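You operate a simulated robot arm through the tools that you are given. There is no shell and no other tool. Be economical: measure what you need, move in short steps, check, and stop when the job is done.

Carry out the task below with a simulated two-armed robot. There is one attempt and no reset: what you move stays moved.

Task
Unstrap the kit carton and open its two outer flaps for a check.
Fine: Let the strap off to 0 by the release pad before the tongue comes out, or it whips; fingers clear of the tongue meanwhile. Tongue into its rest, tape strip onto its plate.

The check looks at the end state, three seconds after you hand in, the way a careful person would. Anything else that was tipped, shoved, dropped, spilled or broken makes it a failure.

Robot
Two 7-joint arms with two-finger parallel grippers on one trunk, on a base that drives. Base frame: it is fixed to the floor where the robot stands at the start and does not move with it; the origin is under the middle of the robot, x ahead of it, y to its left, z up. Units: mm, degrees, N and s.
The left shoulder is at the start at [50, 168, 1157], the right one opposite. With the tool pointing down near the work surface each hand reaches from about 100 to 660 mm from the robot's upright axis, wherever it stands, measured 20 degrees to its own side. Places, roughly: export flap [800, 0, 900]; light flap [700, 0, 900]; strip plate top [600, -1100, 800]; tongue rest slot [600, -300, 800]. Payload 1.57 kg a hand.
The tool frame of a hand sits at the grasp point between the pads (the TCP): z along the fingers, y along the line on which they close. The tips reach 30 mm beyond it. Largest opening 80 mm; finger width 17, thickness 12; the body of the gripper, 40 by 82 mm, starts 80 mm behind the TCP.
Orientation is that of the tool frame in the base frame, as a unit quaternion [w, x, y, z]. With the fingers straight down and closing along the base's y, the tool's x points along the base's -x, its y along +y and its z along -z.

Tools
- The arms move only by the tool send_rows. It takes "left_increments", "right_increments" or both (then of equal length, played together; a hand with none holds still); each is a list of rows, each a list of 6 numbers: the shift along the tool's x, y, z in mm, then the turn, a rotation vector about the tool's x, y, z in degrees. In form: [[tx, ty, tz, rx, ry, rz], ...]. A call has 1 to 12 rows; each row shifts and turns the commanded pose from where the row before left it, along the tool's axes as they then stand. "left_jaw" and "right_jaw" are, for a hand that has rows, the finger opening in mm, from 0 to 80, set as the call begins (left out, the last holds). Each row takes 0.2 s and may step no farther than 50 mm and 8.6 degrees from the row before; otherwise, or with a gripper value out of range, the whole call is refused. A pose out of reach is approached as far as the arm can. The call stops where the force on the tool passes 40 N (or 10 N more than at its start, if that is more) or the arm is blocked; 0.2 s more then pass. Each finger travels about 45 mm/s and halts on what it meets, pressing with about 23 N; the grip force reading is that of the motor and also rises with nothing between the fingers. The clock runs only during rows and for 0.2 s after the last one: add rows that do not move to give the fingers time. The reply holds the time, the measured pose of the TCP, the force on the tool along the base axes, the opening and the grip force, in the units named above and with some noise, with the torque about the TCP (base axes, N m) and any sound that the robot's microphone picked up.
- Cameras (640 x 400 px; columns grow to the right, rows downward): "scene" is now at [131.5, -8.4, 1379.3]; the picture's right is [-0.09, -1.00, 0.00], its down [-0.45, 0.04, -0.89] and it looks along [0.89, -0.08, -0.45] (base axes); focal length 264 px, centre (320, 200). "left" rides on the left gripper at [72, 7, -122] in its tool frame; the picture's right is [-0.09, 1.00, 0.00], its down [-0.84, -0.08, -0.54] and it looks along [-0.54, -0.05, 0.84] (tool axes); focal length 238 px, centre (320, 200). "right" rides on the right gripper at [72, -7, -122] in its tool frame; the picture's right is [0.09, 1.00, 0.00], its down [-0.84, 0.08, -0.54] and it looks along [-0.54, 0.05, 0.84] (tool axes); focal length 238 px, centre (320, 200). There is no depth. A picture from a camera that has moved, and an enlarged one, comes with that camera's place and axes in the base frame and with its lens.
- camera(camera): a new picture of that camera. The clock stands still meanwhile.
- lift_body(by): slides the trunk up (or, below 0, down) by that many mm; the arms and the scene camera ride with it, the base frame stays. It gives what a move gives, with no picture.
- roll_base(legs): drives the robot by 1 to 6 legs, each [ahead, left, turn to the left] in mm, mm and degrees, along the robot's own axes; the way and the turn of a leg run together, so that a leg with both is an arc; at most 1500 mm and 180 degrees a leg. The arms and the cameras ride along, it lands a little off, and it stops where it bumps. It gives what a move gives.
- turn_head(pan, tilt): turns the head with the scene camera to pan (to the left, within 80 degrees either way) and tilt (down, from -29 to 69), counted from straight ahead of the robot. It gives what a move gives.
- enlarge(camera, box): a new picture of the part [left, top, right, bottom] of that camera's present view, enlarged. The clock stands still meanwhile.
- hand_in(): hands the job in; it is judged then, once.

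Work in short steps. Places have to be worked out from the pictures, the camera data and where the tool is seen: move nearer, look again, correct. Check each grasp and each placing, and mend what went wrong. You have 120 turns and 92 pictures in all, those below and enlarged ones among them. Open the grippers and draw the arms clear of the work before you hand the job in, unless the task says otherwise; then end with one line.

The tools are called by a JSON object that holds its "name" and its "arguments". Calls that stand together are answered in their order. send_rows: Moves the arms, as the interface text tells. Its arguments: {"type":"object","properties":{"left_increments":{"type":"array","items":{"type":"array","items":{"type":"number"}}},"left_jaw":{"type":"number"},"right_increments":{"type":"array","items":{"type":"array","items":{"type":"number"}}},"right_jaw":{"type":"number"}},"required":[]} The other tools are called the same way: lift_body (by) slides the trunk up or down; roll_base (legs) drives the base; turn_head (pan, tilt) turns the head that bears the scene camera; camera (camera) takes a picture; enlarge (camera, box) takes an enlarged picture of a part of a camera's view; hand_in () hands the job in.

At the start:

```text
t: 0.0
left_position: [450.0, 149.0, 1149.4]
left_tcp_rot: [0.0, 0.0, 1.0, 0.0]
left_wrist_force: [-0.8, 0.0, 0.4]
left_wrist_torque: [-0.01, 0.04, 0.0]
left_opening: 80.1
left_finger_force: 0.0
right_position: [359.2, -200.9, 1241.5]
right_tcp_rot: [0.001, 0.001, 1.0, 0.0]
right_wrist_force: [0.7, 0.3, 0.7]
right_wrist_torque: [0.0, -0.02, 0.01]
right_opening: 80.0
right_finger_force: 0.2
trunk travel left (down, up): [-325.0, 118.0]
robot x, y, heading: [0.9, -1.5, 0.0]
head pan, tilt: [-5.2, 26.8]
```

scene: 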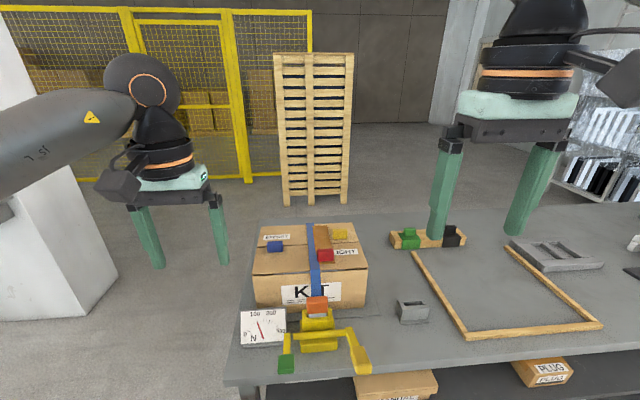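
right: 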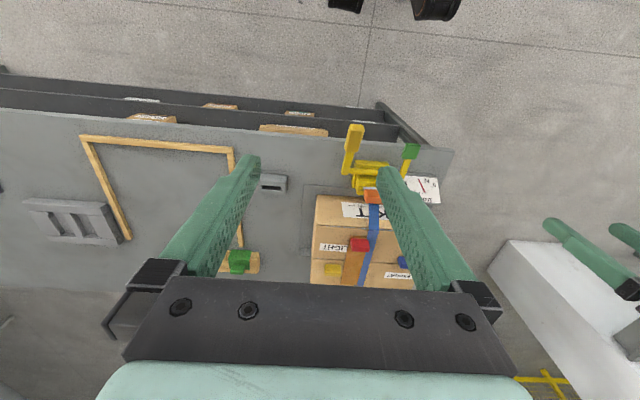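
left: 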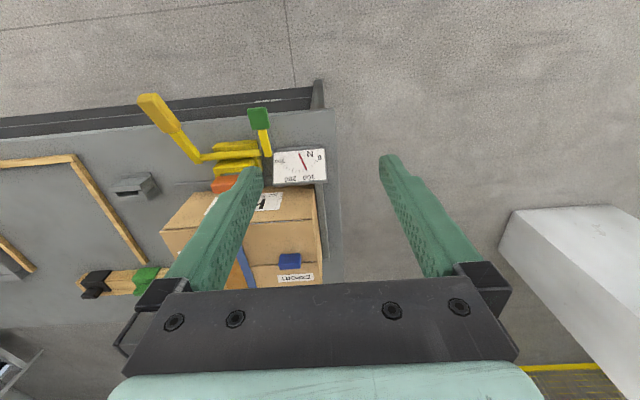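

I start with close looks at the carton, strap tensioner and the dial.

{"name": "enlarge", "arguments": {"camera": "scene", "box": [220, 210, 440, 390]}}

{"name": "enlarge", "arguments": {"camera": "scene", "box": [380, 200, 640, 362]}}

{"name": "enlarge", "arguments": {"camera": "left", "box": [100, 70, 350, 300]}}

```text
2.22 times, centred on (330, 300) of scene
camera zoom: at [131.5, -8.4, 1379.3], right [-0.09, -1.0, 0.0], down [-0.45, 0.04, -0.89], along [0.89, -0.08, -0.45], focal length 586 px, centre (298, -22)
```

zoom: 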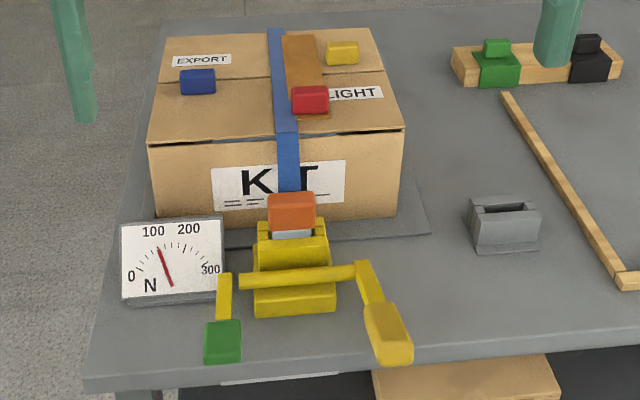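

```text
2.46 times, centred on (510, 281) of scene
camera zoom: at [131.5, -8.4, 1379.3], right [-0.09, -1.0, 0.0], down [-0.45, 0.04, -0.89], along [0.89, -0.08, -0.45], focal length 649 px, centre (-148, 1)
```

zoom: 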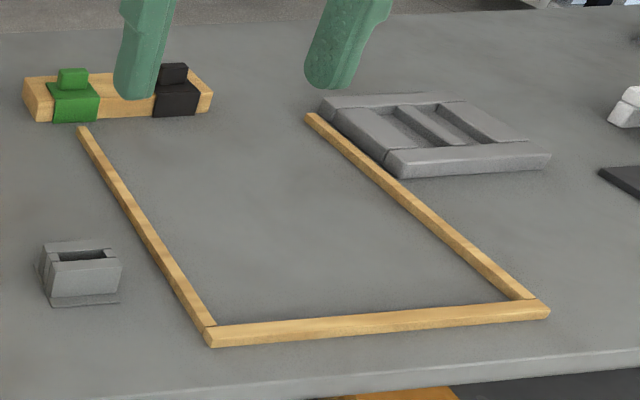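

```text
1.74 times, centred on (225, 185) of left
camera zoom: at [378.2, 155.7, 1271.9], right [0.09, 1.0, 0.0], down [0.84, -0.08, 0.54], along [0.54, -0.05, -0.84], focal length 414 px, centre (485, 226)
```

zoom: 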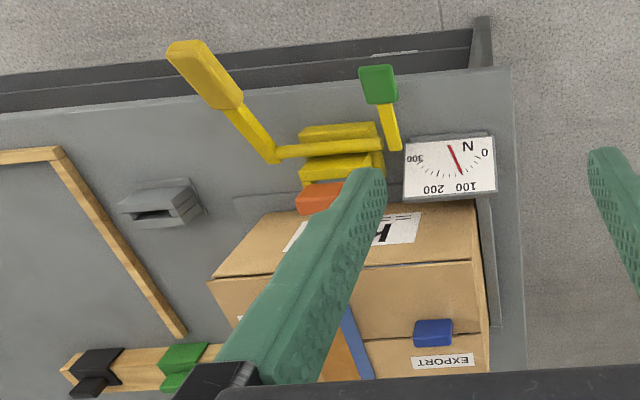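

The tensioner, dial (about 120 N), tongue and rest are visible. I now look for the strip plate on the right, and take a straight view of the work.

{"name": "turn_head", "arguments": {"pan": -60, "tilt": 30}}

{"name": "camera", "arguments": {"camera": "scene"}}

{"name": "turn_head", "arguments": {"pan": 0, "tilt": 45}}

{"name": "enlarge", "arguments": {"camera": "scene", "box": [240, 100, 440, 260]}}

```text
t: 1.2
left_position: [449.1, 149.6, 1148.7]
left_tcp_rot: [0.0, 0.0, 1.0, 0.0]
left_wrist_force: [-0.5, 0.1, 0.7]
left_wrist_torque: [0.04, 0.04, 0.02]
left_opening: 79.9
left_finger_force: 0.2
right_position: [359.1, -200.0, 1241.5]
right_tcp_rot: [0.0, 0.0, 1.0, 0.0]
right_wrist_force: [0.7, -0.3, 0.0]
right_wrist_torque: [0.0, 0.02, 0.0]
right_opening: 80.0
right_finger_force: 0.1
trunk travel left (down, up): [-325.0, 118.0]
robot x, y, heading: [-2.1, 0.7, -0.0]
head pan, tilt: [-60.0, 30.0]
```

```text
85 pictures are left
camera scene: at [85.6, -78.4, 1374.3], right [-0.87, -0.5, 0.0], down [-0.25, 0.43, -0.87], along [0.43, -0.75, -0.5], focal length 264 px, centre (320, 200)
```

scene: 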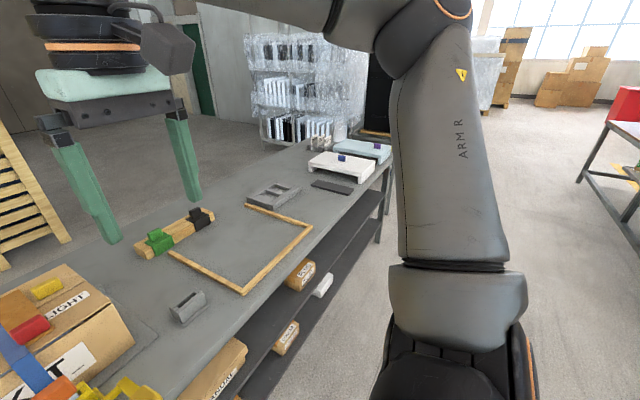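

```text
t: 2.5
left_position: [451.5, 149.3, 1149.2]
left_tcp_rot: [0.0, 0.0, 1.0, 0.0]
left_wrist_force: [0.2, -0.4, -0.4]
left_wrist_torque: [0.0, -0.03, -0.04]
left_opening: 80.1
left_finger_force: 0.2
right_position: [359.2, -199.3, 1242.0]
right_tcp_rot: [0.0, 0.001, 1.0, 0.0]
right_wrist_force: [-1.5, -0.1, -0.9]
right_wrist_torque: [-0.02, 0.01, 0.05]
right_opening: 79.8
right_finger_force: 0.1
trunk travel left (down, up): [-325.0, 118.0]
robot x, y, heading: [-0.9, 3.0, 0.0]
head pan, tilt: [0.0, 45.0]
```

```text
2.50 times, centred on (340, 180) of scene
camera zoom: at [121.6, -0.2, 1351.7], right [0.0, -1.0, 0.0], down [-0.71, 0.0, -0.71], along [0.71, 0.0, -0.71], focal length 660 px, centre (270, 250)
```

zoom: 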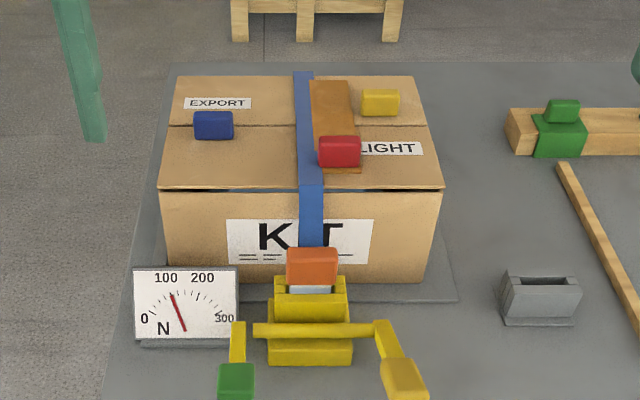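

The dark plate at about (600, -1070) is the strip plate. By triangulation the green release pad is near (478, 33, 825) and the tongue near (566, -41, 893). I bring the left hand over the pad, still high, for a close look.

{"name": "send_rows", "arguments": {"left_increments": [[-5, -23, 32, 0, 0, 0], [-5, -23, 32, 0, 0, 0], [-5, -23, 32, 0, 0, 0], [-5, -23, 32, 0, 0, 0], [-5, -23, 32, 0, 0, 0]]}}

{"name": "camera", "arguments": {"camera": "left"}}

{"name": "enlarge", "arguments": {"camera": "scene", "box": [230, 160, 390, 260]}}

```text
t: 3.7
left_position: [476.0, 33.3, 989.1]
left_tcp_rot: [0.0, 0.0, 1.0, 0.0]
left_wrist_force: [0.1, 0.2, -0.9]
left_wrist_torque: [-0.01, -0.03, -0.02]
left_opening: 80.0
left_finger_force: 0.0
right_position: [358.3, -199.9, 1241.2]
right_tcp_rot: [0.0, 0.001, 1.0, 0.001]
right_wrist_force: [0.0, 0.5, 0.3]
right_wrist_torque: [0.01, 0.0, 0.0]
right_opening: 80.2
right_finger_force: 0.0
trunk travel left (down, up): [-325.0, 118.0]
robot x, y, heading: [-1.2, -1.6, -0.2]
head pan, tilt: [0.0, 45.0]
```

```text
83 pictures are left
camera left: at [404.1, 39.6, 1111.7], right [0.09, 1.0, 0.0], down [0.84, -0.08, 0.54], along [0.54, -0.05, -0.84], focal length 238 px, centre (320, 200)
```

left: 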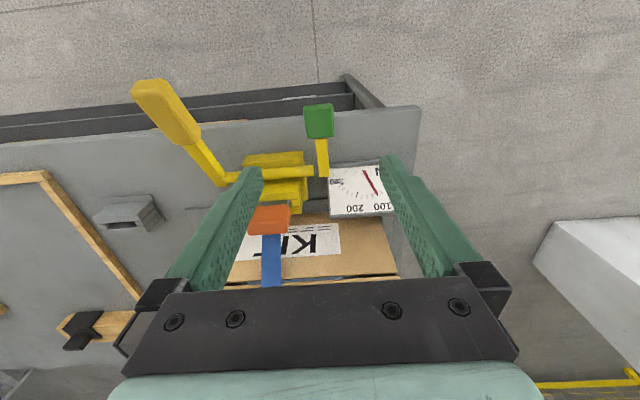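

```text
4.00 times, centred on (310, 210) of scene
camera zoom: at [121.9, -0.5, 1351.6], right [0.0, -1.0, 0.0], down [-0.71, 0.0, -0.71], along [0.71, 0.0, -0.71], focal length 1055 px, centre (360, 160)
```

zoom: 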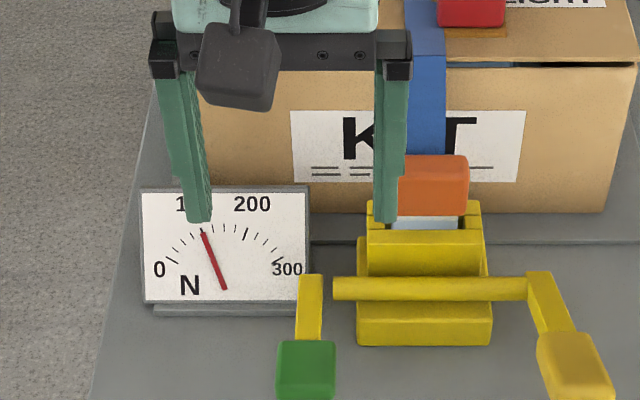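

Two views put the pad at (479, 32, ~822). I close the left jaw and come down to just above it.

{"name": "send_rows", "arguments": {"left_increments": [[0, 0, 25, 0, 0, 0], [0, 0, 25, 0, 0, 0], [0, 0, 25, 0, 0, 0], [0, 0, 20, 0, 0, 0], [0, 0, 20, 0, 0, 0]], "left_jaw": 0}}

{"name": "enlarge", "arguments": {"camera": "scene", "box": [230, 160, 390, 260]}}

{"name": "camera", "arguments": {"camera": "left"}}

```text
t: 4.9
left_position: [475.1, 33.4, 873.8]
left_tcp_rot: [0.0, 0.0, 1.0, 0.001]
left_wrist_force: [0.3, 0.1, 0.9]
left_wrist_torque: [0.0, -0.02, 0.0]
left_opening: 0.2
left_finger_force: 14.4
right_position: [359.2, -200.5, 1242.5]
right_tcp_rot: [0.0, 0.001, 1.0, 0.0]
right_wrist_force: [-0.8, 0.7, 0.3]
right_wrist_torque: [0.01, -0.02, 0.01]
right_opening: 80.0
right_finger_force: 0.1
trunk travel left (down, up): [-325.0, 118.0]
robot x, y, heading: [-1.1, -2.8, -0.0]
head pan, tilt: [0.0, 45.0]
```

```text
4.00 times, centred on (310, 210) of scene
camera zoom: at [121.7, -0.1, 1351.7], right [0.0, -1.0, 0.0], down [-0.71, 0.0, -0.71], along [0.71, 0.0, -0.71], focal length 1055 px, centre (360, 160)
```

zoom: 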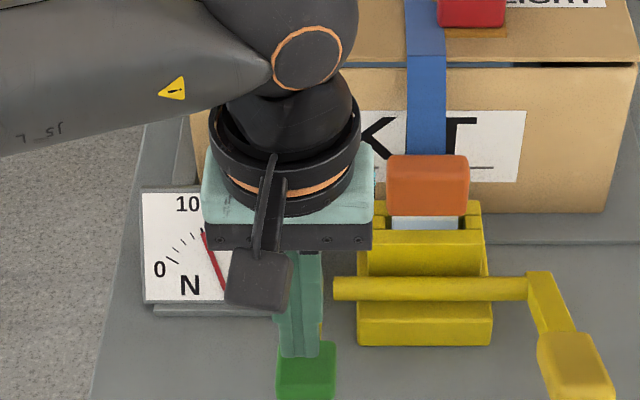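

```text
80 pictures are left
camera left: at [403.7, 40.6, 996.6], right [0.09, 1.0, 0.0], down [0.84, -0.08, 0.54], along [0.54, -0.05, -0.84], focal length 238 px, centre (320, 200)
```

left: 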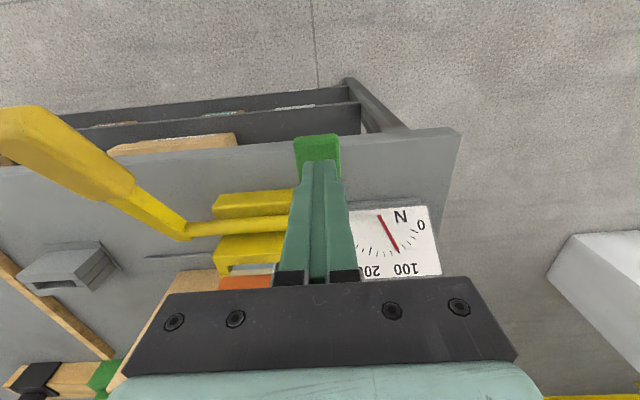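

The tips are just above the pad and the dial stays readable. I creep down and feel for contact.

{"name": "send_rows", "arguments": {"left_increments": [[0, 0, 6, 0, 0, 0], [0, 0, 6, 0, 0, 0], [0, 0, 4, 0, 0, 0], [0, 0, 4, 0, 0, 0], [0, 0, 3, 0, 0, 0]]}}

{"name": "camera", "arguments": {"camera": "left"}}

```text
t: 6.1
left_position: [474.9, 33.4, 852.3]
left_tcp_rot: [0.0, 0.0, 1.0, 0.0]
left_wrist_force: [-1.5, -1.2, 1.8]
left_wrist_torque: [0.0, 0.0, -0.02]
left_opening: 0.1
left_finger_force: 20.6
right_position: [359.4, -199.5, 1240.8]
right_tcp_rot: [0.001, 0.001, 1.0, 0.001]
right_wrist_force: [0.5, 0.5, -0.2]
right_wrist_torque: [0.0, 0.01, 0.03]
right_opening: 79.8
right_finger_force: 0.1
trunk travel left (down, up): [-325.0, 118.0]
robot x, y, heading: [-4.3, 3.1, 0.0]
head pan, tilt: [0.0, 45.0]
```

```text
79 pictures are left
camera left: at [403.5, 40.7, 974.2], right [0.09, 1.0, 0.0], down [0.84, -0.08, 0.54], along [0.54, -0.05, -0.84], focal length 238 px, centre (320, 200)
```

left: 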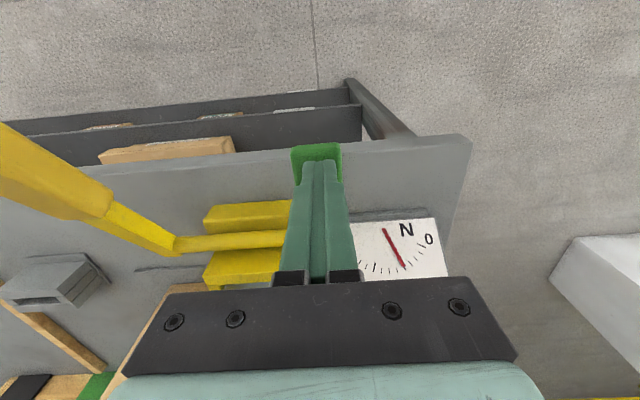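

Contact seems just beginning. I press on in small steps.

{"name": "send_rows", "arguments": {"left_increments": [[0, 0, 3, 0, 0, 0], [0, 0, 3, 0, 0, 0], [0, 0, 3, 0, 0, 0], [0, 0, 3, 0, 0, 0]]}}

{"name": "camera", "arguments": {"camera": "left"}}

```text
t: 7.1
left_position: [475.8, 35.2, 839.7]
left_tcp_rot: [0.001, 0.0, 1.0, -0.001]
left_wrist_force: [-2.3, 0.1, 2.6]
left_wrist_torque: [-0.02, 0.05, 0.01]
left_opening: 0.0
left_finger_force: 21.9
right_position: [360.0, -199.9, 1241.8]
right_tcp_rot: [0.001, 0.001, 1.0, 0.0]
right_wrist_force: [0.1, -0.2, -0.3]
right_wrist_torque: [-0.01, 0.04, 0.0]
right_opening: 80.0
right_finger_force: 0.0
trunk travel left (down, up): [-325.0, 118.0]
robot x, y, heading: [3.0, 1.7, 0.2]
head pan, tilt: [0.0, 45.0]
```

```text
78 pictures are left
camera left: at [403.6, 40.7, 962.1], right [0.09, 1.0, 0.0], down [0.84, -0.08, 0.54], along [0.54, -0.05, -0.84], focal length 238 px, centre (320, 200)
```

left: 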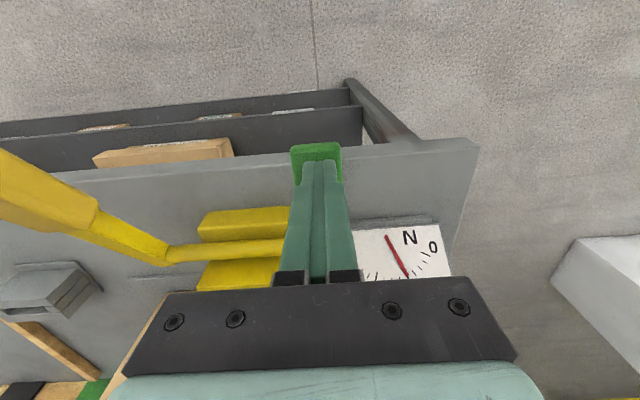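

The pad gives under a light spring, but the needle has not dropped yet. I keep pressing.

{"name": "send_rows", "arguments": {"left_increments": [[0, 0, 3, 0, 0, 0], [0, 0, 3, 0, 0, 0], [0, 0, 3, 0, 0, 0]]}}

{"name": "camera", "arguments": {"camera": "left"}}

```text
t: 7.9
left_position: [474.9, 34.7, 830.3]
left_tcp_rot: [0.001, -0.001, 1.0, 0.0]
left_wrist_force: [1.0, 0.3, 3.7]
left_wrist_torque: [0.0, -0.07, 0.0]
left_opening: 0.1
left_finger_force: 21.5
right_position: [359.2, -200.1, 1241.5]
right_tcp_rot: [0.001, 0.001, 1.0, 0.0]
right_wrist_force: [-0.8, -0.7, 0.2]
right_wrist_torque: [-0.01, 0.01, 0.0]
right_opening: 80.1
right_finger_force: 0.0
trunk travel left (down, up): [-325.0, 118.0]
robot x, y, heading: [-0.0, -0.8, 0.1]
head pan, tilt: [0.0, 45.0]
```

```text
77 pictures are left
camera left: at [403.6, 40.7, 953.3], right [0.09, 1.0, 0.0], down [0.84, -0.08, 0.54], along [0.54, -0.05, -0.84], focal length 238 px, centre (320, 200)
```

left: 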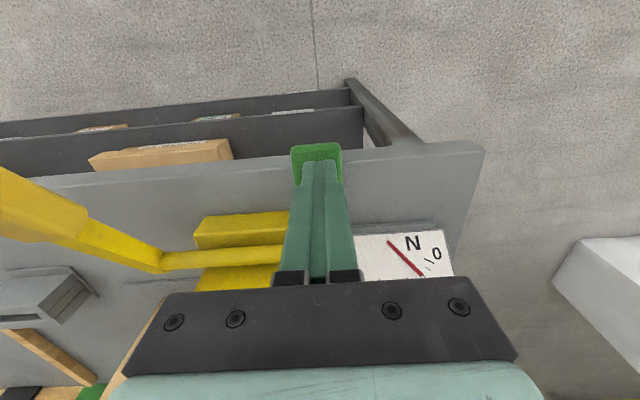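

The needle is moving toward 0. I hold the pad here and wait.

{"name": "send_rows", "arguments": {"left_increments": [[0, 0, 1, 0, 0, 0], [0, 0, 0, 0, 0, 0], [0, 0, 0, 0, 0, 0], [0, 0, 0, 0, 0, 0], [0, 0, 0, 0, 0, 0], [0, 0, 0, 0, 0, 0], [0, 0, 0, 0, 0, 0], [0, 0, 0, 0, 0, 0]]}}

{"name": "enlarge", "arguments": {"camera": "left", "box": [260, 120, 500, 290]}}

{"name": "enlarge", "arguments": {"camera": "scene", "box": [230, 160, 390, 260]}}

```text
t: 9.7
left_position: [475.2, 34.8, 829.3]
left_tcp_rot: [-0.001, 0.0, 1.0, 0.0]
left_wrist_force: [1.3, 0.0, 3.0]
left_wrist_torque: [-0.01, -0.05, 0.02]
left_opening: 0.0
left_finger_force: 21.2
right_position: [359.3, -199.6, 1241.0]
right_tcp_rot: [0.0, 0.001, 1.0, 0.0]
right_wrist_force: [0.0, 0.0, 0.0]
right_wrist_torque: [0.0, 0.02, -0.01]
right_opening: 80.2
right_finger_force: 0.1
trunk travel left (down, up): [-325.0, 118.0]
robot x, y, heading: [-1.1, -2.7, 0.1]
head pan, tilt: [0.0, 45.0]
```

```text
2.35 times, centred on (380, 205) of left
camera zoom: at [403.0, 40.7, 952.3], right [0.09, 1.0, 0.0], down [0.84, -0.08, 0.54], along [0.54, -0.05, -0.84], focal length 561 px, centre (179, 188)
```

zoom: 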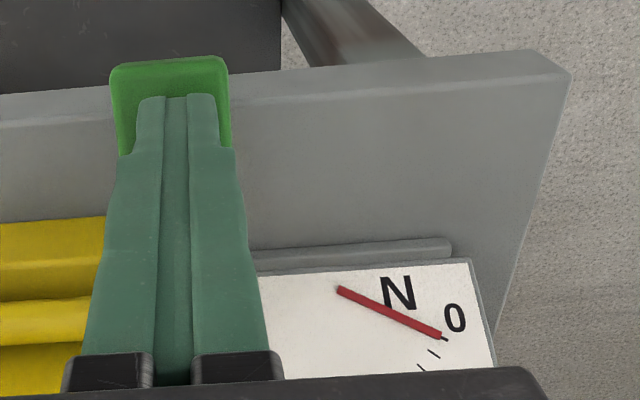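

```text
4.00 times, centred on (310, 210) of scene
camera zoom: at [121.3, -0.1, 1351.7], right [0.0, -1.0, 0.0], down [-0.71, 0.0, -0.71], along [0.71, 0.0, -0.71], focal length 1055 px, centre (360, 160)
```

zoom: 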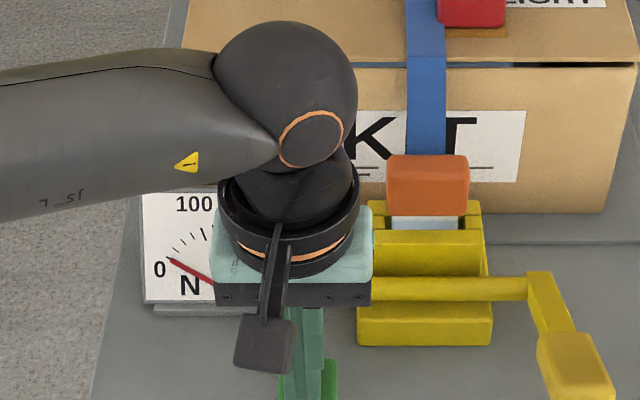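

The needle is on the 0 tick. I hold a second more, then raise off the pad slowly and re-read the dial.

{"name": "send_rows", "arguments": {"left_increments": [[0, 0, 0, 0, 0, 0], [0, 0, 0, 0, 0, 0], [0, 0, 0, 0, 0, 0], [0, 0, 0, 0, 0, 0], [0, 0, -10, 0, 0, 0], [0, 0, -10, 0, 0, 0], [0, 0, -30, 0, 0, 0], [0, 0, -40, 0, 0, 0], [0, 0, -40, 0, 0, 0], [0, 20, -40, 0, 0, 0]]}}

{"name": "enlarge", "arguments": {"camera": "scene", "box": [230, 160, 390, 260]}}

{"name": "camera", "arguments": {"camera": "left"}}

```text
t: 11.9
left_position: [473.8, 54.5, 999.2]
left_tcp_rot: [0.001, 0.0, 1.0, 0.0]
left_wrist_force: [-0.1, 0.1, 1.0]
left_wrist_torque: [0.01, -0.01, 0.0]
left_opening: 0.4
left_finger_force: 20.7
right_position: [357.9, -199.4, 1242.2]
right_tcp_rot: [0.001, 0.001, 1.0, 0.0]
right_wrist_force: [-0.5, -1.1, 0.0]
right_wrist_torque: [0.0, 0.0, 0.02]
right_opening: 80.0
right_finger_force: 0.1
trunk travel left (down, up): [-325.0, 118.0]
robot x, y, heading: [-3.0, 1.9, 0.2]
head pan, tilt: [0.0, 45.0]
```

```text
4.00 times, centred on (310, 210) of scene
camera zoom: at [121.3, 0.3, 1351.7], right [0.0, -1.0, 0.0], down [-0.71, 0.0, -0.71], along [0.71, 0.0, -0.71], focal length 1055 px, centre (360, 160)
```

zoom: 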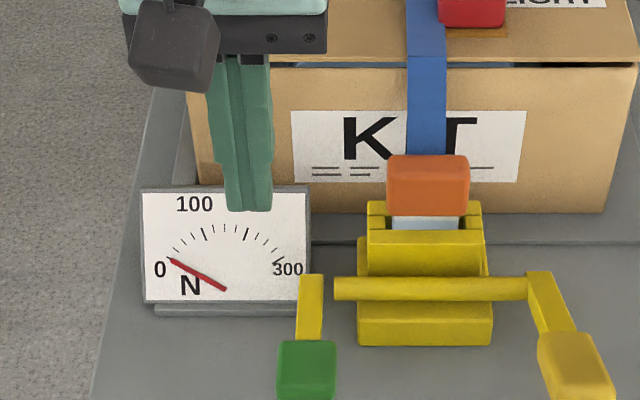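

```text
73 pictures are left
camera left: at [402.4, 60.3, 1121.9], right [0.09, 1.0, 0.0], down [0.84, -0.08, 0.54], along [0.54, -0.05, -0.84], focal length 238 px, centre (320, 200)
```

left: 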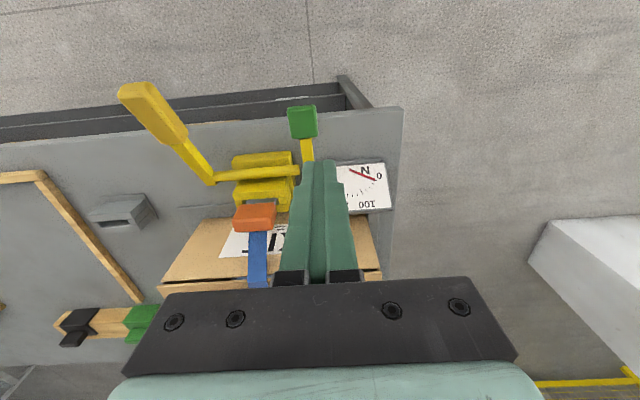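

The dial stays at 0 with the pad free. Now I back the left hand off and bring the right hand in to view the tongue closely.

{"name": "send_rows", "arguments": {"left_increments": [[0, 40, -20, 0, 0, 0], [10, 40, -20, 0, 0, 0], [10, 40, -20, 0, 0, 0], [0, 30, -20, 0, 0, 0], [0, 0, 0, 0, 0, 0]], "right_increments": [[-30, 20, 28, 0, 0, 0], [-30, 32, 24, 0, 0, 0], [-30, 32, 24, 0, 0, 0], [-30, 32, 24, 0, 0, 0], [-15, 32, 30, 0, 0, 0]]}}

{"name": "camera", "arguments": {"camera": "right"}}

```text
t: 13.1
left_position: [455.0, 205.8, 1079.3]
left_tcp_rot: [-0.001, 0.0, 1.0, 0.0]
left_wrist_force: [-0.1, -0.1, -0.5]
left_wrist_torque: [0.02, -0.03, 0.0]
left_opening: 0.3
left_finger_force: 21.3
right_position: [421.8, -150.4, 1164.0]
right_tcp_rot: [0.0, 0.002, 1.0, 0.0]
right_wrist_force: [0.4, 0.6, -0.4]
right_wrist_torque: [-0.04, -0.02, 0.0]
right_opening: 80.1
right_finger_force: 0.1
right hand out of reach, approached as far as the arm can: row 2, 3, 4, 5
trunk travel left (down, up): [-325.0, 118.0]
robot x, y, heading: [-1.5, -0.6, -0.1]
head pan, tilt: [0.0, 45.0]
```

```text
72 pictures are left
camera right: at [348.6, -156.3, 1286.8], right [-0.09, 1.0, 0.0], down [0.84, 0.08, 0.54], along [0.54, 0.05, -0.84], focal length 238 px, centre (320, 200)
```

right: 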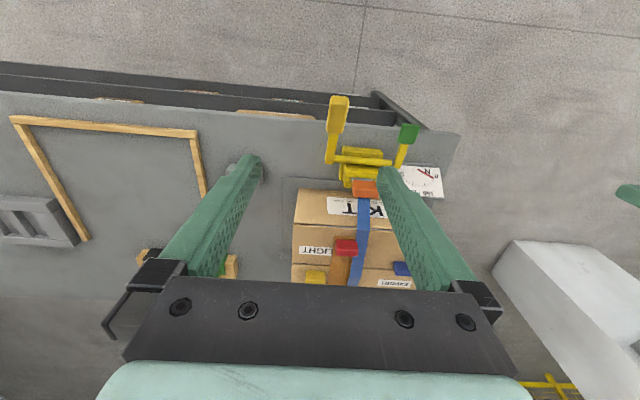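

The high pose limited the right arm's reach. I lower it and see where it settles.

{"name": "send_rows", "arguments": {"right_increments": [[0, 0, 40, 0, 0, 0], [0, 0, 40, 0, 0, 0], [0, 0, 0, 0, 0, 0]]}}

{"name": "camera", "arguments": {"camera": "right"}}

```text
t: 13.9
left_position: [454.7, 204.7, 1078.8]
left_tcp_rot: [0.001, 0.0, 1.0, 0.0]
left_wrist_force: [-0.1, 0.0, 0.3]
left_wrist_torque: [0.0, -0.01, 0.03]
left_opening: 0.0
left_finger_force: 21.4
right_position: [422.2, -148.2, 1082.6]
right_tcp_rot: [0.001, 0.001, 1.0, 0.0]
right_wrist_force: [-0.9, -0.3, 0.1]
right_wrist_torque: [-0.02, -0.02, -0.05]
right_opening: 80.2
right_finger_force: 0.1
trunk travel left (down, up): [-325.0, 118.0]
robot x, y, heading: [-0.9, 1.9, 0.1]
head pan, tilt: [0.0, 45.0]
```

```text
71 pictures are left
camera right: at [349.5, -155.8, 1205.7], right [-0.09, 1.0, 0.0], down [0.84, 0.08, 0.54], along [0.54, 0.05, -0.84], focal length 238 px, centre (320, 200)
```

right: 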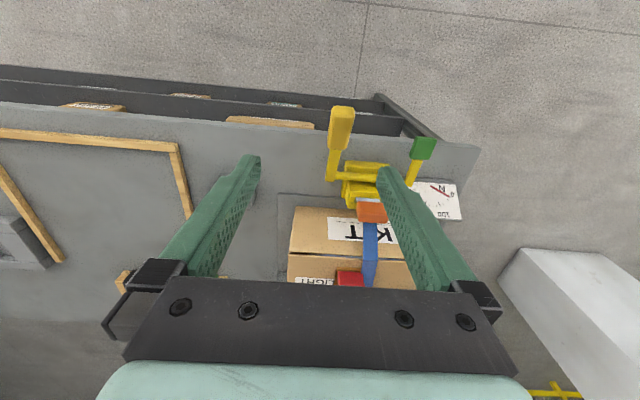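

It now follows. I shift towards the tongue at about (540, -41, 1000).

{"name": "send_rows", "arguments": {"right_increments": [[-20, 21, 25, 0, 0, 0], [-25, 21, 25, 0, 0, 0], [-25, 21, 16, 0, 0, 0], [-25, 21, 16, 0, 0, 0], [-20, 21, 0, 0, 0, 0]]}}

{"name": "camera", "arguments": {"camera": "right"}}

{"name": "enlarge", "arguments": {"camera": "scene", "box": [230, 160, 390, 260]}}

```text
t: 15.1
left_position: [455.5, 203.6, 1081.1]
left_tcp_rot: [-0.001, 0.0, 1.0, -0.001]
left_wrist_force: [-0.2, 0.1, -0.5]
left_wrist_torque: [0.0, 0.01, 0.0]
left_opening: 0.0
left_finger_force: 21.8
right_position: [458.5, -150.8, 1015.3]
right_tcp_rot: [0.001, 0.0, 1.0, 0.001]
right_wrist_force: [-0.5, 0.4, 0.5]
right_wrist_torque: [-0.01, 0.01, -0.01]
right_opening: 80.1
right_finger_force: 0.0
right hand out of reach, approached as far as the arm can: row 1, 2, 3, 4, 5
trunk travel left (down, up): [-325.0, 118.0]
robot x, y, heading: [-2.6, 1.0, -0.1]
head pan, tilt: [0.0, 45.0]
```

```text
70 pictures are left
camera right: at [386.3, -157.4, 1137.3], right [-0.09, 1.0, 0.0], down [0.84, 0.08, 0.54], along [0.54, 0.05, -0.84], focal length 238 px, centre (320, 200)
```

right: 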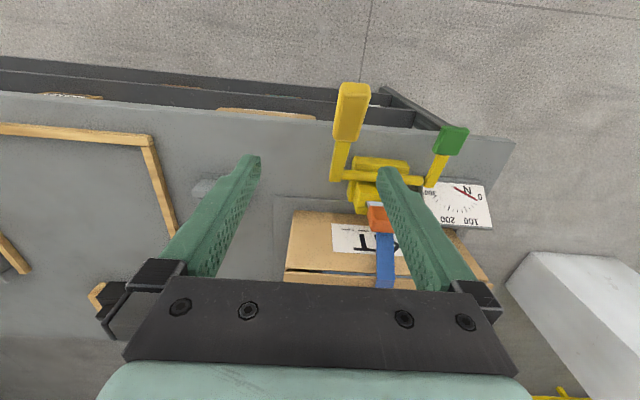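

```text
4.00 times, centred on (310, 210) of scene
camera zoom: at [121.7, -0.2, 1351.6], right [0.0, -1.0, 0.0], down [-0.71, 0.0, -0.71], along [0.71, 0.0, -0.71], focal length 1055 px, centre (360, 160)
```

zoom: 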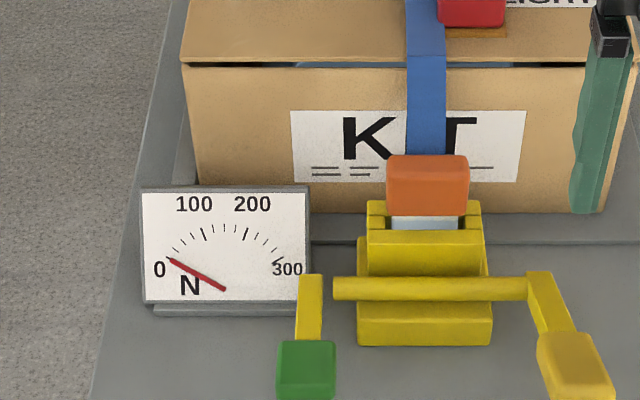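

The right arm balks at the combined move; I test it with a pure sideways shift.

{"name": "send_rows", "arguments": {"right_increments": [[0, 15, 0, 0, 0, 0], [0, 15, 0, 0, 0, 0], [0, 15, 0, 0, 0, 0]]}}

{"name": "send_rows", "arguments": {"right_increments": [[-15, 0, 0, 0, 0, 0], [-15, 0, 0, 0, 0, 0], [-15, 0, 0, 0, 0, 0]]}}

```text
t: 15.9
left_position: [454.3, 203.8, 1079.5]
left_tcp_rot: [0.0, 0.0, 1.0, 0.0]
left_wrist_force: [-0.3, -0.4, -0.5]
left_wrist_torque: [0.01, 0.01, 0.03]
left_opening: 0.0
left_finger_force: 21.4
right_position: [439.1, -135.7, 1017.9]
right_tcp_rot: [0.001, 0.001, 1.0, 0.001]
right_wrist_force: [-0.1, 0.5, 0.0]
right_wrist_torque: [-0.03, -0.02, 0.01]
right_opening: 80.2
right_finger_force: 0.2
right hand out of reach, approached as far as the arm can: row 1, 2, 3
trunk travel left (down, up): [-325.0, 118.0]
robot x, y, heading: [-2.2, -1.8, -0.0]
head pan, tilt: [0.0, 45.0]
```

```text
t: 16.7
left_position: [456.3, 204.2, 1077.5]
left_tcp_rot: [0.0, 0.0, 1.0, 0.0]
left_wrist_force: [0.3, -0.5, -0.3]
left_wrist_torque: [0.03, -0.02, 0.01]
left_opening: 0.0
left_finger_force: 21.7
right_position: [468.2, -158.0, 1019.4]
right_tcp_rot: [0.001, 0.0, 1.0, 0.001]
right_wrist_force: [0.0, -0.5, -0.2]
right_wrist_torque: [0.02, 0.0, -0.02]
right_opening: 80.1
right_finger_force: 0.1
right hand out of reach, approached as far as the arm can: row 1, 2, 3
trunk travel left (down, up): [-325.0, 118.0]
robot x, y, heading: [0.5, 0.6, -0.1]
head pan, tilt: [0.0, 45.0]
```

The right arm's reach seems limited across the midline, so I sidestep the base 160 mm left so the tongue falls on the right hand's own side.

{"name": "roll_base", "arguments": {"legs": [[0, 160, 0]]}}

{"name": "send_rows", "arguments": {"right_increments": [[-20, -15, 0, 0, 0, 0], [-25, -15, 0, 0, 0, 0], [-20, -13, 0, 0, 0, 0], [0, 0, 0, 0, 0, 0]]}}

{"name": "camera", "arguments": {"camera": "right"}}

```text
t: 18.8
left_position: [455.5, 364.4, 1078.5]
left_tcp_rot: [0.0, -0.001, 1.0, 0.0]
left_wrist_force: [-0.4, -0.9, -0.1]
left_wrist_torque: [-0.01, -0.02, 0.02]
left_opening: 0.1
left_finger_force: 21.3
right_position: [467.7, 2.8, 1020.2]
right_tcp_rot: [0.002, 0.002, 1.0, 0.002]
right_wrist_force: [0.2, 0.5, -0.1]
right_wrist_torque: [0.0, -0.02, -0.03]
right_opening: 80.1
right_finger_force: 0.1
trunk travel left (down, up): [-325.0, 118.0]
robot x, y, heading: [-1.4, 158.6, -0.1]
head pan, tilt: [0.0, 45.0]
```

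```text
t: 19.8
left_position: [455.5, 363.6, 1079.1]
left_tcp_rot: [-0.001, 0.0, 1.0, 0.001]
left_wrist_force: [-0.1, 0.5, 0.5]
left_wrist_torque: [-0.01, 0.0, 0.04]
left_opening: 0.0
left_finger_force: 21.6
right_position: [519.4, -52.3, 1022.3]
right_tcp_rot: [0.002, 0.001, 1.0, 0.001]
right_wrist_force: [-0.1, 1.3, 0.2]
right_wrist_torque: [0.0, -0.01, 0.0]
right_opening: 79.8
right_finger_force: 0.1
right hand out of reach, approached as far as the arm can: row 2, 3
trunk travel left (down, up): [-325.0, 118.0]
robot x, y, heading: [0.7, 161.8, -0.4]
head pan, tilt: [0.0, 45.0]
```

```text
68 pictures are left
camera right: at [447.0, -58.8, 1144.7], right [-0.09, 1.0, 0.0], down [0.84, 0.07, 0.54], along [0.54, 0.05, -0.84], focal length 238 px, centre (320, 200)
```

right: 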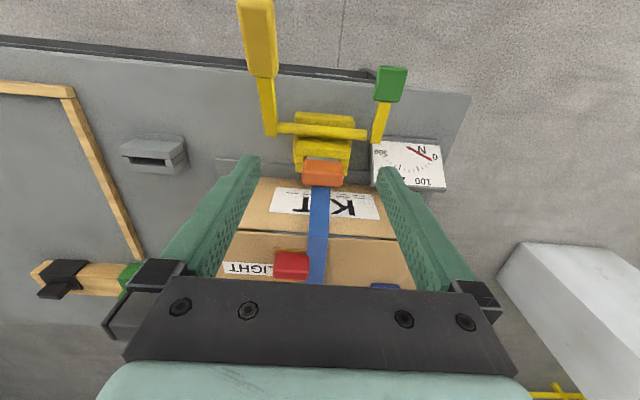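

Reach shrinks with height above the surface, so raising the trunk should help at carton height. I lift 110 mm.

{"name": "lift_body", "arguments": {"by": 110}}

{"name": "send_rows", "arguments": {"right_increments": [[0, 0, 30, 0, 0, 0], [0, 0, 40, 0, 0, 0], [0, 0, 40, 0, 0, 0], [-15, 2, 20, 0, 0, 0], [-15, 2, 0, 0, 0, 0]]}}

{"name": "camera", "arguments": {"camera": "right"}}

{"name": "camera", "arguments": {"camera": "scene"}}

```text
t: 21.2
left_position: [456.3, 364.4, 1189.4]
left_tcp_rot: [0.0, 0.0, 1.0, 0.0]
left_wrist_force: [-0.2, -0.2, 0.1]
left_wrist_torque: [-0.02, 0.03, 0.03]
left_opening: 0.0
left_finger_force: 21.1
right_position: [519.4, -51.7, 1131.2]
right_tcp_rot: [0.001, 0.001, 1.0, 0.0]
right_wrist_force: [0.0, -0.6, 0.0]
right_wrist_torque: [0.0, -0.01, 0.01]
right_opening: 79.9
right_finger_force: 0.0
trunk travel left (down, up): [-435.0, 8.0]
robot x, y, heading: [0.3, 157.3, 0.0]
head pan, tilt: [0.0, 45.0]
```

```text
t: 22.4
left_position: [456.5, 364.4, 1188.8]
left_tcp_rot: [0.0, 0.0, 1.0, 0.0]
left_wrist_force: [-1.2, 0.0, 0.4]
left_wrist_torque: [-0.02, -0.01, 0.01]
left_opening: 0.1
left_finger_force: 21.3
right_position: [505.7, -79.0, 1024.2]
right_tcp_rot: [0.001, 0.002, 1.0, 0.003]
right_wrist_force: [-0.8, 0.4, 0.2]
right_wrist_torque: [0.04, 0.02, 0.01]
right_opening: 80.0
right_finger_force: 0.0
right hand out of reach, approached as far as the arm can: row 1, 2, 3, 4, 5
trunk travel left (down, up): [-435.0, 8.0]
robot x, y, heading: [-0.5, 160.6, -0.1]
head pan, tilt: [0.0, 45.0]
```

```text
67 pictures are left
camera right: at [432.8, -86.8, 1147.4], right [-0.09, 1.0, 0.0], down [0.83, 0.07, 0.55], along [0.54, 0.05, -0.84], focal length 238 px, centre (320, 200)
```

right: 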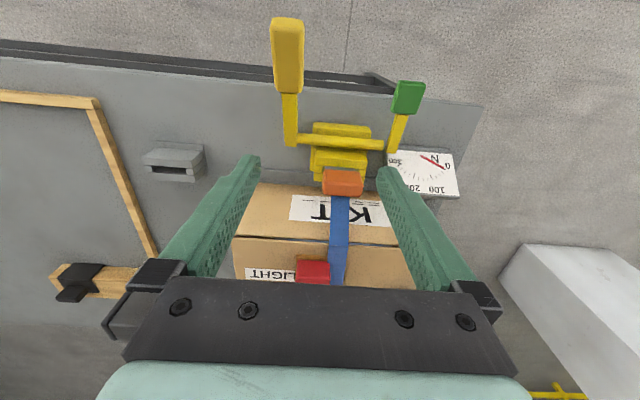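

```text
66 pictures are left
camera scene: at [121.7, 159.6, 1461.7], right [0.0, -1.0, 0.0], down [-0.71, 0.0, -0.71], along [0.71, 0.0, -0.71], focal length 264 px, centre (320, 200)
```

scene: 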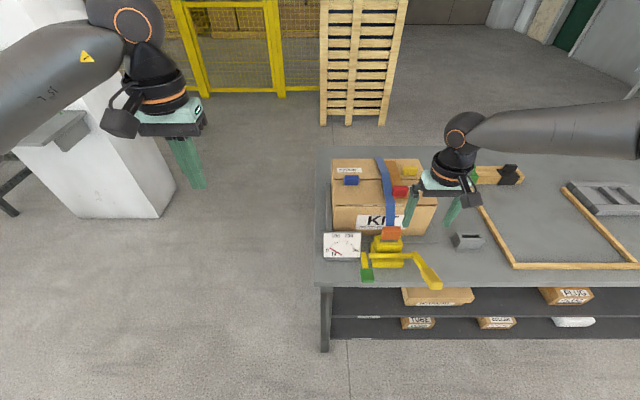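

Raising the trunk made it worse, so the arm may be in a poor elbow posture. I retract the hand toward the body, lower the trunk back, and extend again from low down.

{"name": "send_rows", "arguments": {"right_increments": [[40, 0, -20, 0, 0, 0], [40, 0, -20, 0, 0, 0], [40, 0, -20, 0, 0, 0], [40, 0, 0, 0, 0, 0], [40, 0, 0, 0, 0, 0]]}}

{"name": "lift_body", "arguments": {"by": -110}}

{"name": "send_rows", "arguments": {"right_increments": [[-40, 0, 0, 0, 0, 0], [-40, 0, 0, 0, 0, 0], [-40, 10, 0, 0, 0, 0], [-40, 10, 0, 0, 0, 0], [-40, 10, 0, 0, 0, 0], [0, 0, 0, 0, 0, 0]]}}

```text
t: 23.6
left_position: [455.9, 362.6, 1189.7]
left_tcp_rot: [0.001, 0.001, 1.0, 0.0]
left_wrist_force: [0.4, 0.2, 0.3]
left_wrist_torque: [0.0, 0.02, 0.0]
left_opening: 0.3
left_finger_force: 21.4
right_position: [304.1, -79.0, 1085.6]
right_tcp_rot: [0.001, 0.001, 1.0, 0.0]
right_wrist_force: [-0.6, -0.8, -0.1]
right_wrist_torque: [-0.02, -0.06, 0.0]
right_opening: 80.0
right_finger_force: 0.0
trunk travel left (down, up): [-435.0, 8.0]
robot x, y, heading: [2.7, 158.5, -0.2]
head pan, tilt: [0.0, 45.0]
```

```text
t: 25.0
left_position: [456.8, 363.9, 1079.6]
left_tcp_rot: [0.0, 0.0, 1.0, 0.0]
left_wrist_force: [0.2, 0.0, 0.4]
left_wrist_torque: [-0.04, 0.01, 0.0]
left_opening: 0.0
left_finger_force: 20.7
right_position: [305.3, -79.6, 974.2]
right_tcp_rot: [0.001, 0.001, 1.0, 0.001]
right_wrist_force: [0.4, -0.5, 0.4]
right_wrist_torque: [-0.03, 0.01, 0.03]
right_opening: 80.1
right_finger_force: 0.0
trunk travel left (down, up): [-325.0, 118.0]
robot x, y, heading: [4.5, 156.0, -0.2]
head pan, tilt: [0.0, 45.0]
```

```text
t: 26.4
left_position: [455.3, 364.5, 1078.8]
left_tcp_rot: [0.0, 0.0, 1.0, 0.001]
left_wrist_force: [0.2, 0.0, -0.4]
left_wrist_torque: [-0.01, -0.01, -0.01]
left_opening: 0.0
left_finger_force: 21.6
right_position: [505.7, -51.4, 974.5]
right_tcp_rot: [0.002, 0.001, 1.0, 0.001]
right_wrist_force: [-0.6, 0.2, -0.9]
right_wrist_torque: [-0.01, 0.0, 0.01]
right_opening: 80.4
right_finger_force: 0.1
trunk travel left (down, up): [-325.0, 118.0]
robot x, y, heading: [-0.2, 159.4, -0.2]
head pan, tilt: [0.0, 45.0]
```

No limit met this way. I extend on to above the tongue and look.

{"name": "send_rows", "arguments": {"right_increments": [[-20, 5, 0, 0, 0, 0], [-20, 5, 0, 0, 0, 0], [-10, 0, 0, 0, 0, 0], [0, 0, 0, 0, 0, 0]]}}

{"name": "camera", "arguments": {"camera": "right"}}

{"name": "enlarge", "arguments": {"camera": "scene", "box": [310, 130, 470, 230]}}

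```text
t: 27.4
left_position: [455.9, 364.0, 1078.6]
left_tcp_rot: [-0.001, 0.0, 1.0, 0.001]
left_wrist_force: [-0.5, -0.5, 0.1]
left_wrist_torque: [0.04, -0.01, -0.03]
left_opening: 0.0
left_finger_force: 21.4
right_position: [519.8, -61.4, 983.0]
right_tcp_rot: [0.001, 0.001, 1.0, 0.002]
right_wrist_force: [0.5, -0.6, -0.9]
right_wrist_torque: [0.02, 0.02, -0.02]
right_opening: 79.8
right_finger_force: 0.1
right hand out of reach, approached as far as the arm can: row 1, 2, 3
trunk travel left (down, up): [-325.0, 118.0]
robot x, y, heading: [-0.2, 161.4, -0.1]
head pan, tilt: [0.0, 45.0]
```

```text
65 pictures are left
camera right: at [446.9, -68.0, 1104.5], right [-0.09, 1.0, 0.0], down [0.83, 0.07, 0.55], along [0.54, 0.05, -0.84], focal length 238 px, centre (320, 200)
```

right: 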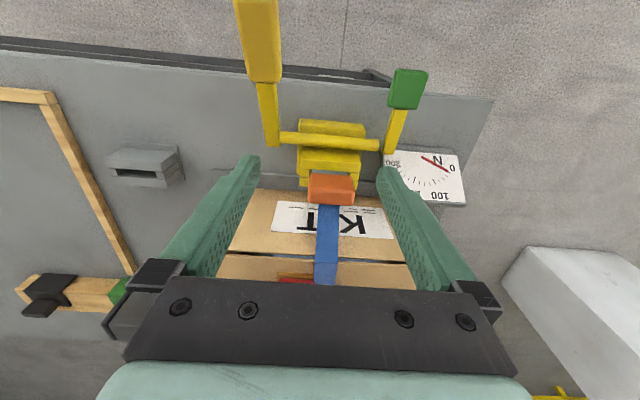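

```text
4.00 times, centred on (390, 180) of scene
camera zoom: at [121.7, 159.6, 1351.7], right [0.0, -1.0, 0.0], down [-0.71, 0.0, -0.71], along [0.71, 0.0, -0.71], focal length 1055 px, centre (40, 280)
```

zoom: 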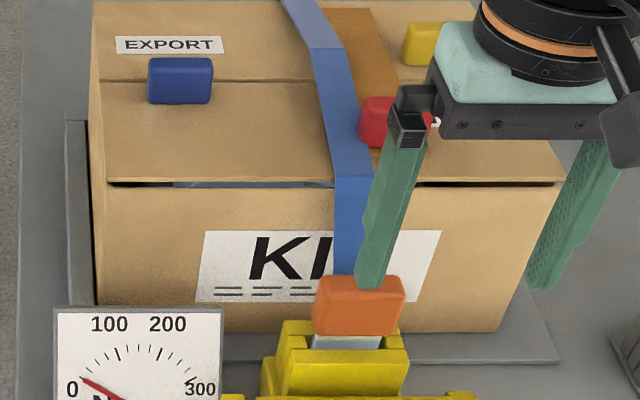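

The arm still ends about 565 mm out, so the base must come nearer. I look down to judge the gap between my base and the table.

{"name": "turn_head", "arguments": {"pan": -20, "tilt": 69}}

{"name": "camera", "arguments": {"camera": "scene"}}

```text
t: 28.3
left_position: [456.1, 363.4, 1080.3]
left_tcp_rot: [0.001, 0.0, 1.0, 0.0]
left_wrist_force: [0.2, -0.7, 0.7]
left_wrist_torque: [0.01, -0.02, -0.02]
left_opening: 0.2
left_finger_force: 21.6
right_position: [519.9, -61.5, 981.7]
right_tcp_rot: [0.002, 0.0, 1.0, 0.003]
right_wrist_force: [0.1, -0.9, -1.4]
right_wrist_torque: [0.02, 0.03, -0.01]
right_opening: 79.7
right_finger_force: 0.1
trunk travel left (down, up): [-325.0, 118.0]
robot x, y, heading: [-3.5, 157.6, -0.0]
head pan, tilt: [-20.0, 68.8]
```

```text
63 pictures are left
camera scene: at [92.9, 140.5, 1322.8], right [-0.34, -0.94, 0.0], down [-0.88, 0.32, -0.36], along [0.34, -0.12, -0.93], focal length 264 px, centre (320, 200)
```

scene: 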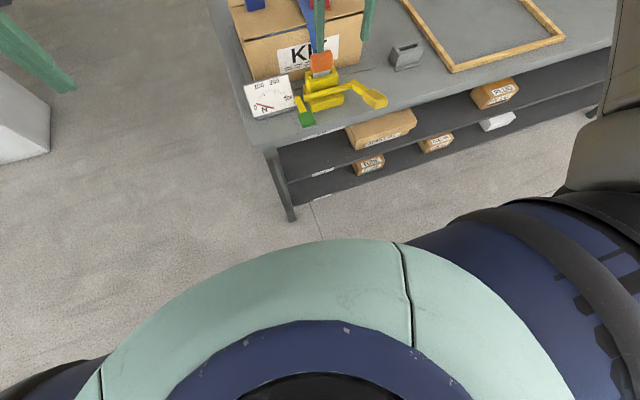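

Plenty of floor gap is visible ahead of the torso. I retract the right hand 80 mm and drive 100 mm ahead.

{"name": "send_rows", "arguments": {"right_increments": [[40, 0, 0, 0, 0, 0], [40, 0, 0, 0, 0, 0]]}}

{"name": "roll_base", "arguments": {"legs": [[100, 0, 0]]}}

{"name": "turn_head", "arguments": {"pan": -20, "tilt": 45}}

{"name": "camera", "arguments": {"camera": "right"}}

{"name": "camera", "arguments": {"camera": "scene"}}

```text
t: 28.9
left_position: [455.8, 364.4, 1078.2]
left_tcp_rot: [0.001, -0.001, 1.0, 0.0]
left_wrist_force: [-0.6, -0.2, -0.5]
left_wrist_torque: [-0.02, 0.01, 0.02]
left_opening: 0.1
left_finger_force: 21.0
right_position: [439.2, -59.0, 982.3]
right_tcp_rot: [0.002, 0.001, 1.0, 0.001]
right_wrist_force: [0.2, 0.5, 0.3]
right_wrist_torque: [0.0, 0.03, 0.0]
right_opening: 80.1
right_finger_force: 0.1
trunk travel left (down, up): [-325.0, 118.0]
robot x, y, heading: [-0.7, 160.7, -0.2]
head pan, tilt: [-20.0, 68.8]
```

```text
t: 30.1
left_position: [556.9, 363.0, 1076.8]
left_tcp_rot: [0.0, -0.001, 1.0, 0.0]
left_wrist_force: [0.8, -0.5, 0.5]
left_wrist_torque: [0.04, 0.03, 0.01]
left_opening: 0.0
left_finger_force: 21.6
right_position: [540.3, -60.4, 981.6]
right_tcp_rot: [0.001, 0.001, 1.0, 0.0]
right_wrist_force: [0.6, 0.4, -0.7]
right_wrist_torque: [0.01, -0.02, 0.06]
right_opening: 80.1
right_finger_force: 0.0
trunk travel left (down, up): [-325.0, 118.0]
robot x, y, heading: [95.3, 160.6, -0.3]
head pan, tilt: [-20.0, 68.8]
```

```text
t: 30.9
left_position: [555.1, 363.5, 1078.6]
left_tcp_rot: [0.0, 0.0, 1.0, -0.001]
left_wrist_force: [-0.7, -0.2, -0.1]
left_wrist_torque: [0.03, -0.01, 0.02]
left_opening: 0.1
left_finger_force: 21.1
right_position: [538.3, -60.4, 980.9]
right_tcp_rot: [0.002, 0.002, 1.0, 0.001]
right_wrist_force: [0.3, -0.4, -0.7]
right_wrist_torque: [0.02, 0.01, -0.02]
right_opening: 80.0
right_finger_force: 0.0
trunk travel left (down, up): [-325.0, 118.0]
robot x, y, heading: [97.7, 158.4, -0.2]
head pan, tilt: [-20.0, 45.0]
```

```text
62 pictures are left
camera right: at [466.4, -66.7, 1104.9], right [-0.09, 1.0, 0.0], down [0.84, 0.07, 0.54], along [0.54, 0.05, -0.84], focal length 238 px, centre (320, 200)
```

right: 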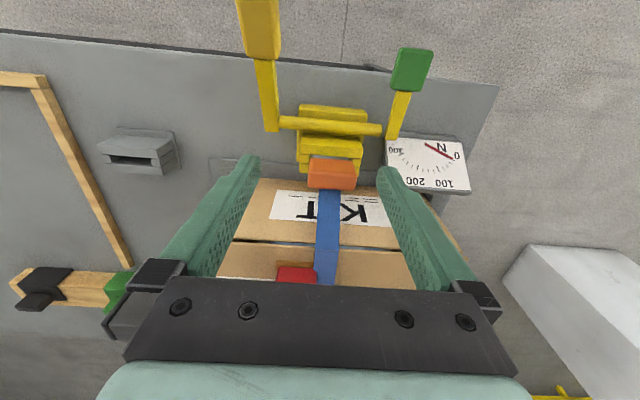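

```text
61 pictures are left
camera scene: at [216.1, 131.6, 1351.6], right [-0.34, -0.94, 0.0], down [-0.66, 0.24, -0.71], along [0.66, -0.24, -0.71], focal length 264 px, centre (320, 200)
```

scene: 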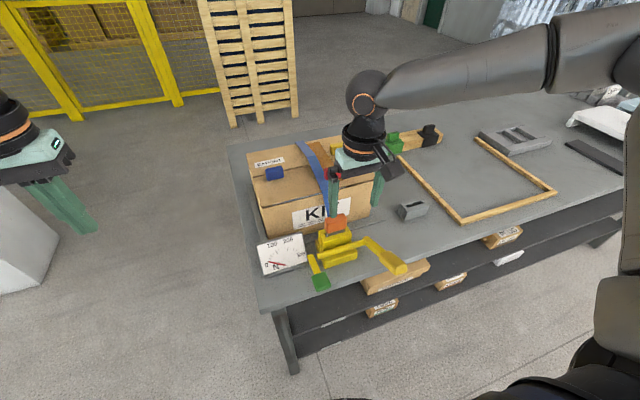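

Two lines of sight put the orange grip at about (588, -43, 860), roughly 52 mm wide in y. I enlarge to see how the tongue sits.

{"name": "enlarge", "arguments": {"camera": "scene", "box": [290, 195, 390, 280]}}

{"name": "enlarge", "arguments": {"camera": "right", "box": [260, 80, 420, 200]}}

{"name": "enlarge", "arguments": {"camera": "right", "box": [80, 100, 200, 200]}}

```text
4.71 times, centred on (340, 238) of scene
camera zoom: at [216.1, 131.6, 1351.6], right [-0.34, -0.94, 0.0], down [-0.66, 0.24, -0.71], along [0.66, -0.24, -0.71], focal length 1242 px, centre (226, 24)
```

zoom: 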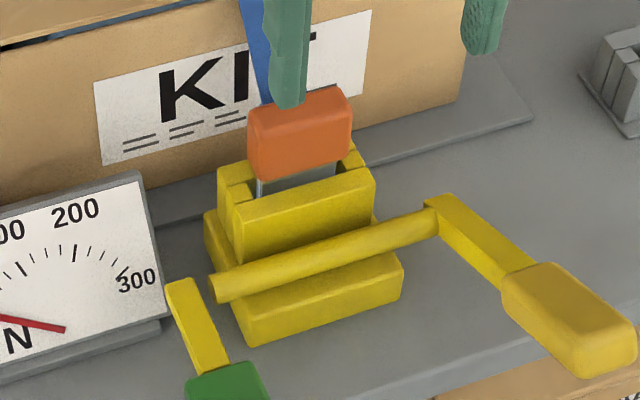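

```text
3.33 times, centred on (340, 140) of right
camera zoom: at [466.4, -66.7, 1104.9], right [-0.09, 1.0, 0.0], down [0.84, 0.07, 0.54], along [0.54, 0.05, -0.84], focal length 794 px, centre (253, 400)
```

zoom: 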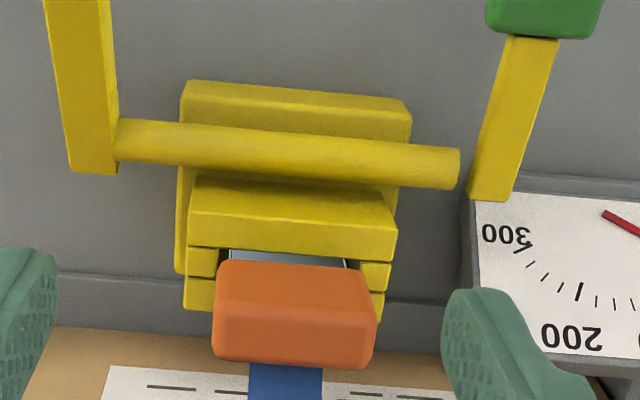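

```text
4.00 times, centred on (140, 150) of right
camera zoom: at [466.4, -66.7, 1104.9], right [-0.09, 1.0, 0.0], down [0.84, 0.07, 0.54], along [0.54, 0.05, -0.84], focal length 953 px, centre (1040, 400)
```

zoom: 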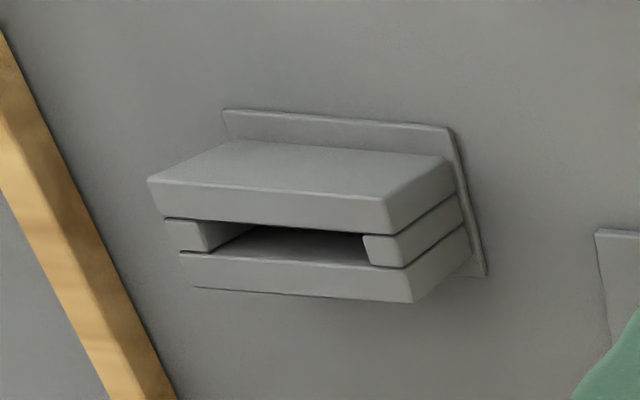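

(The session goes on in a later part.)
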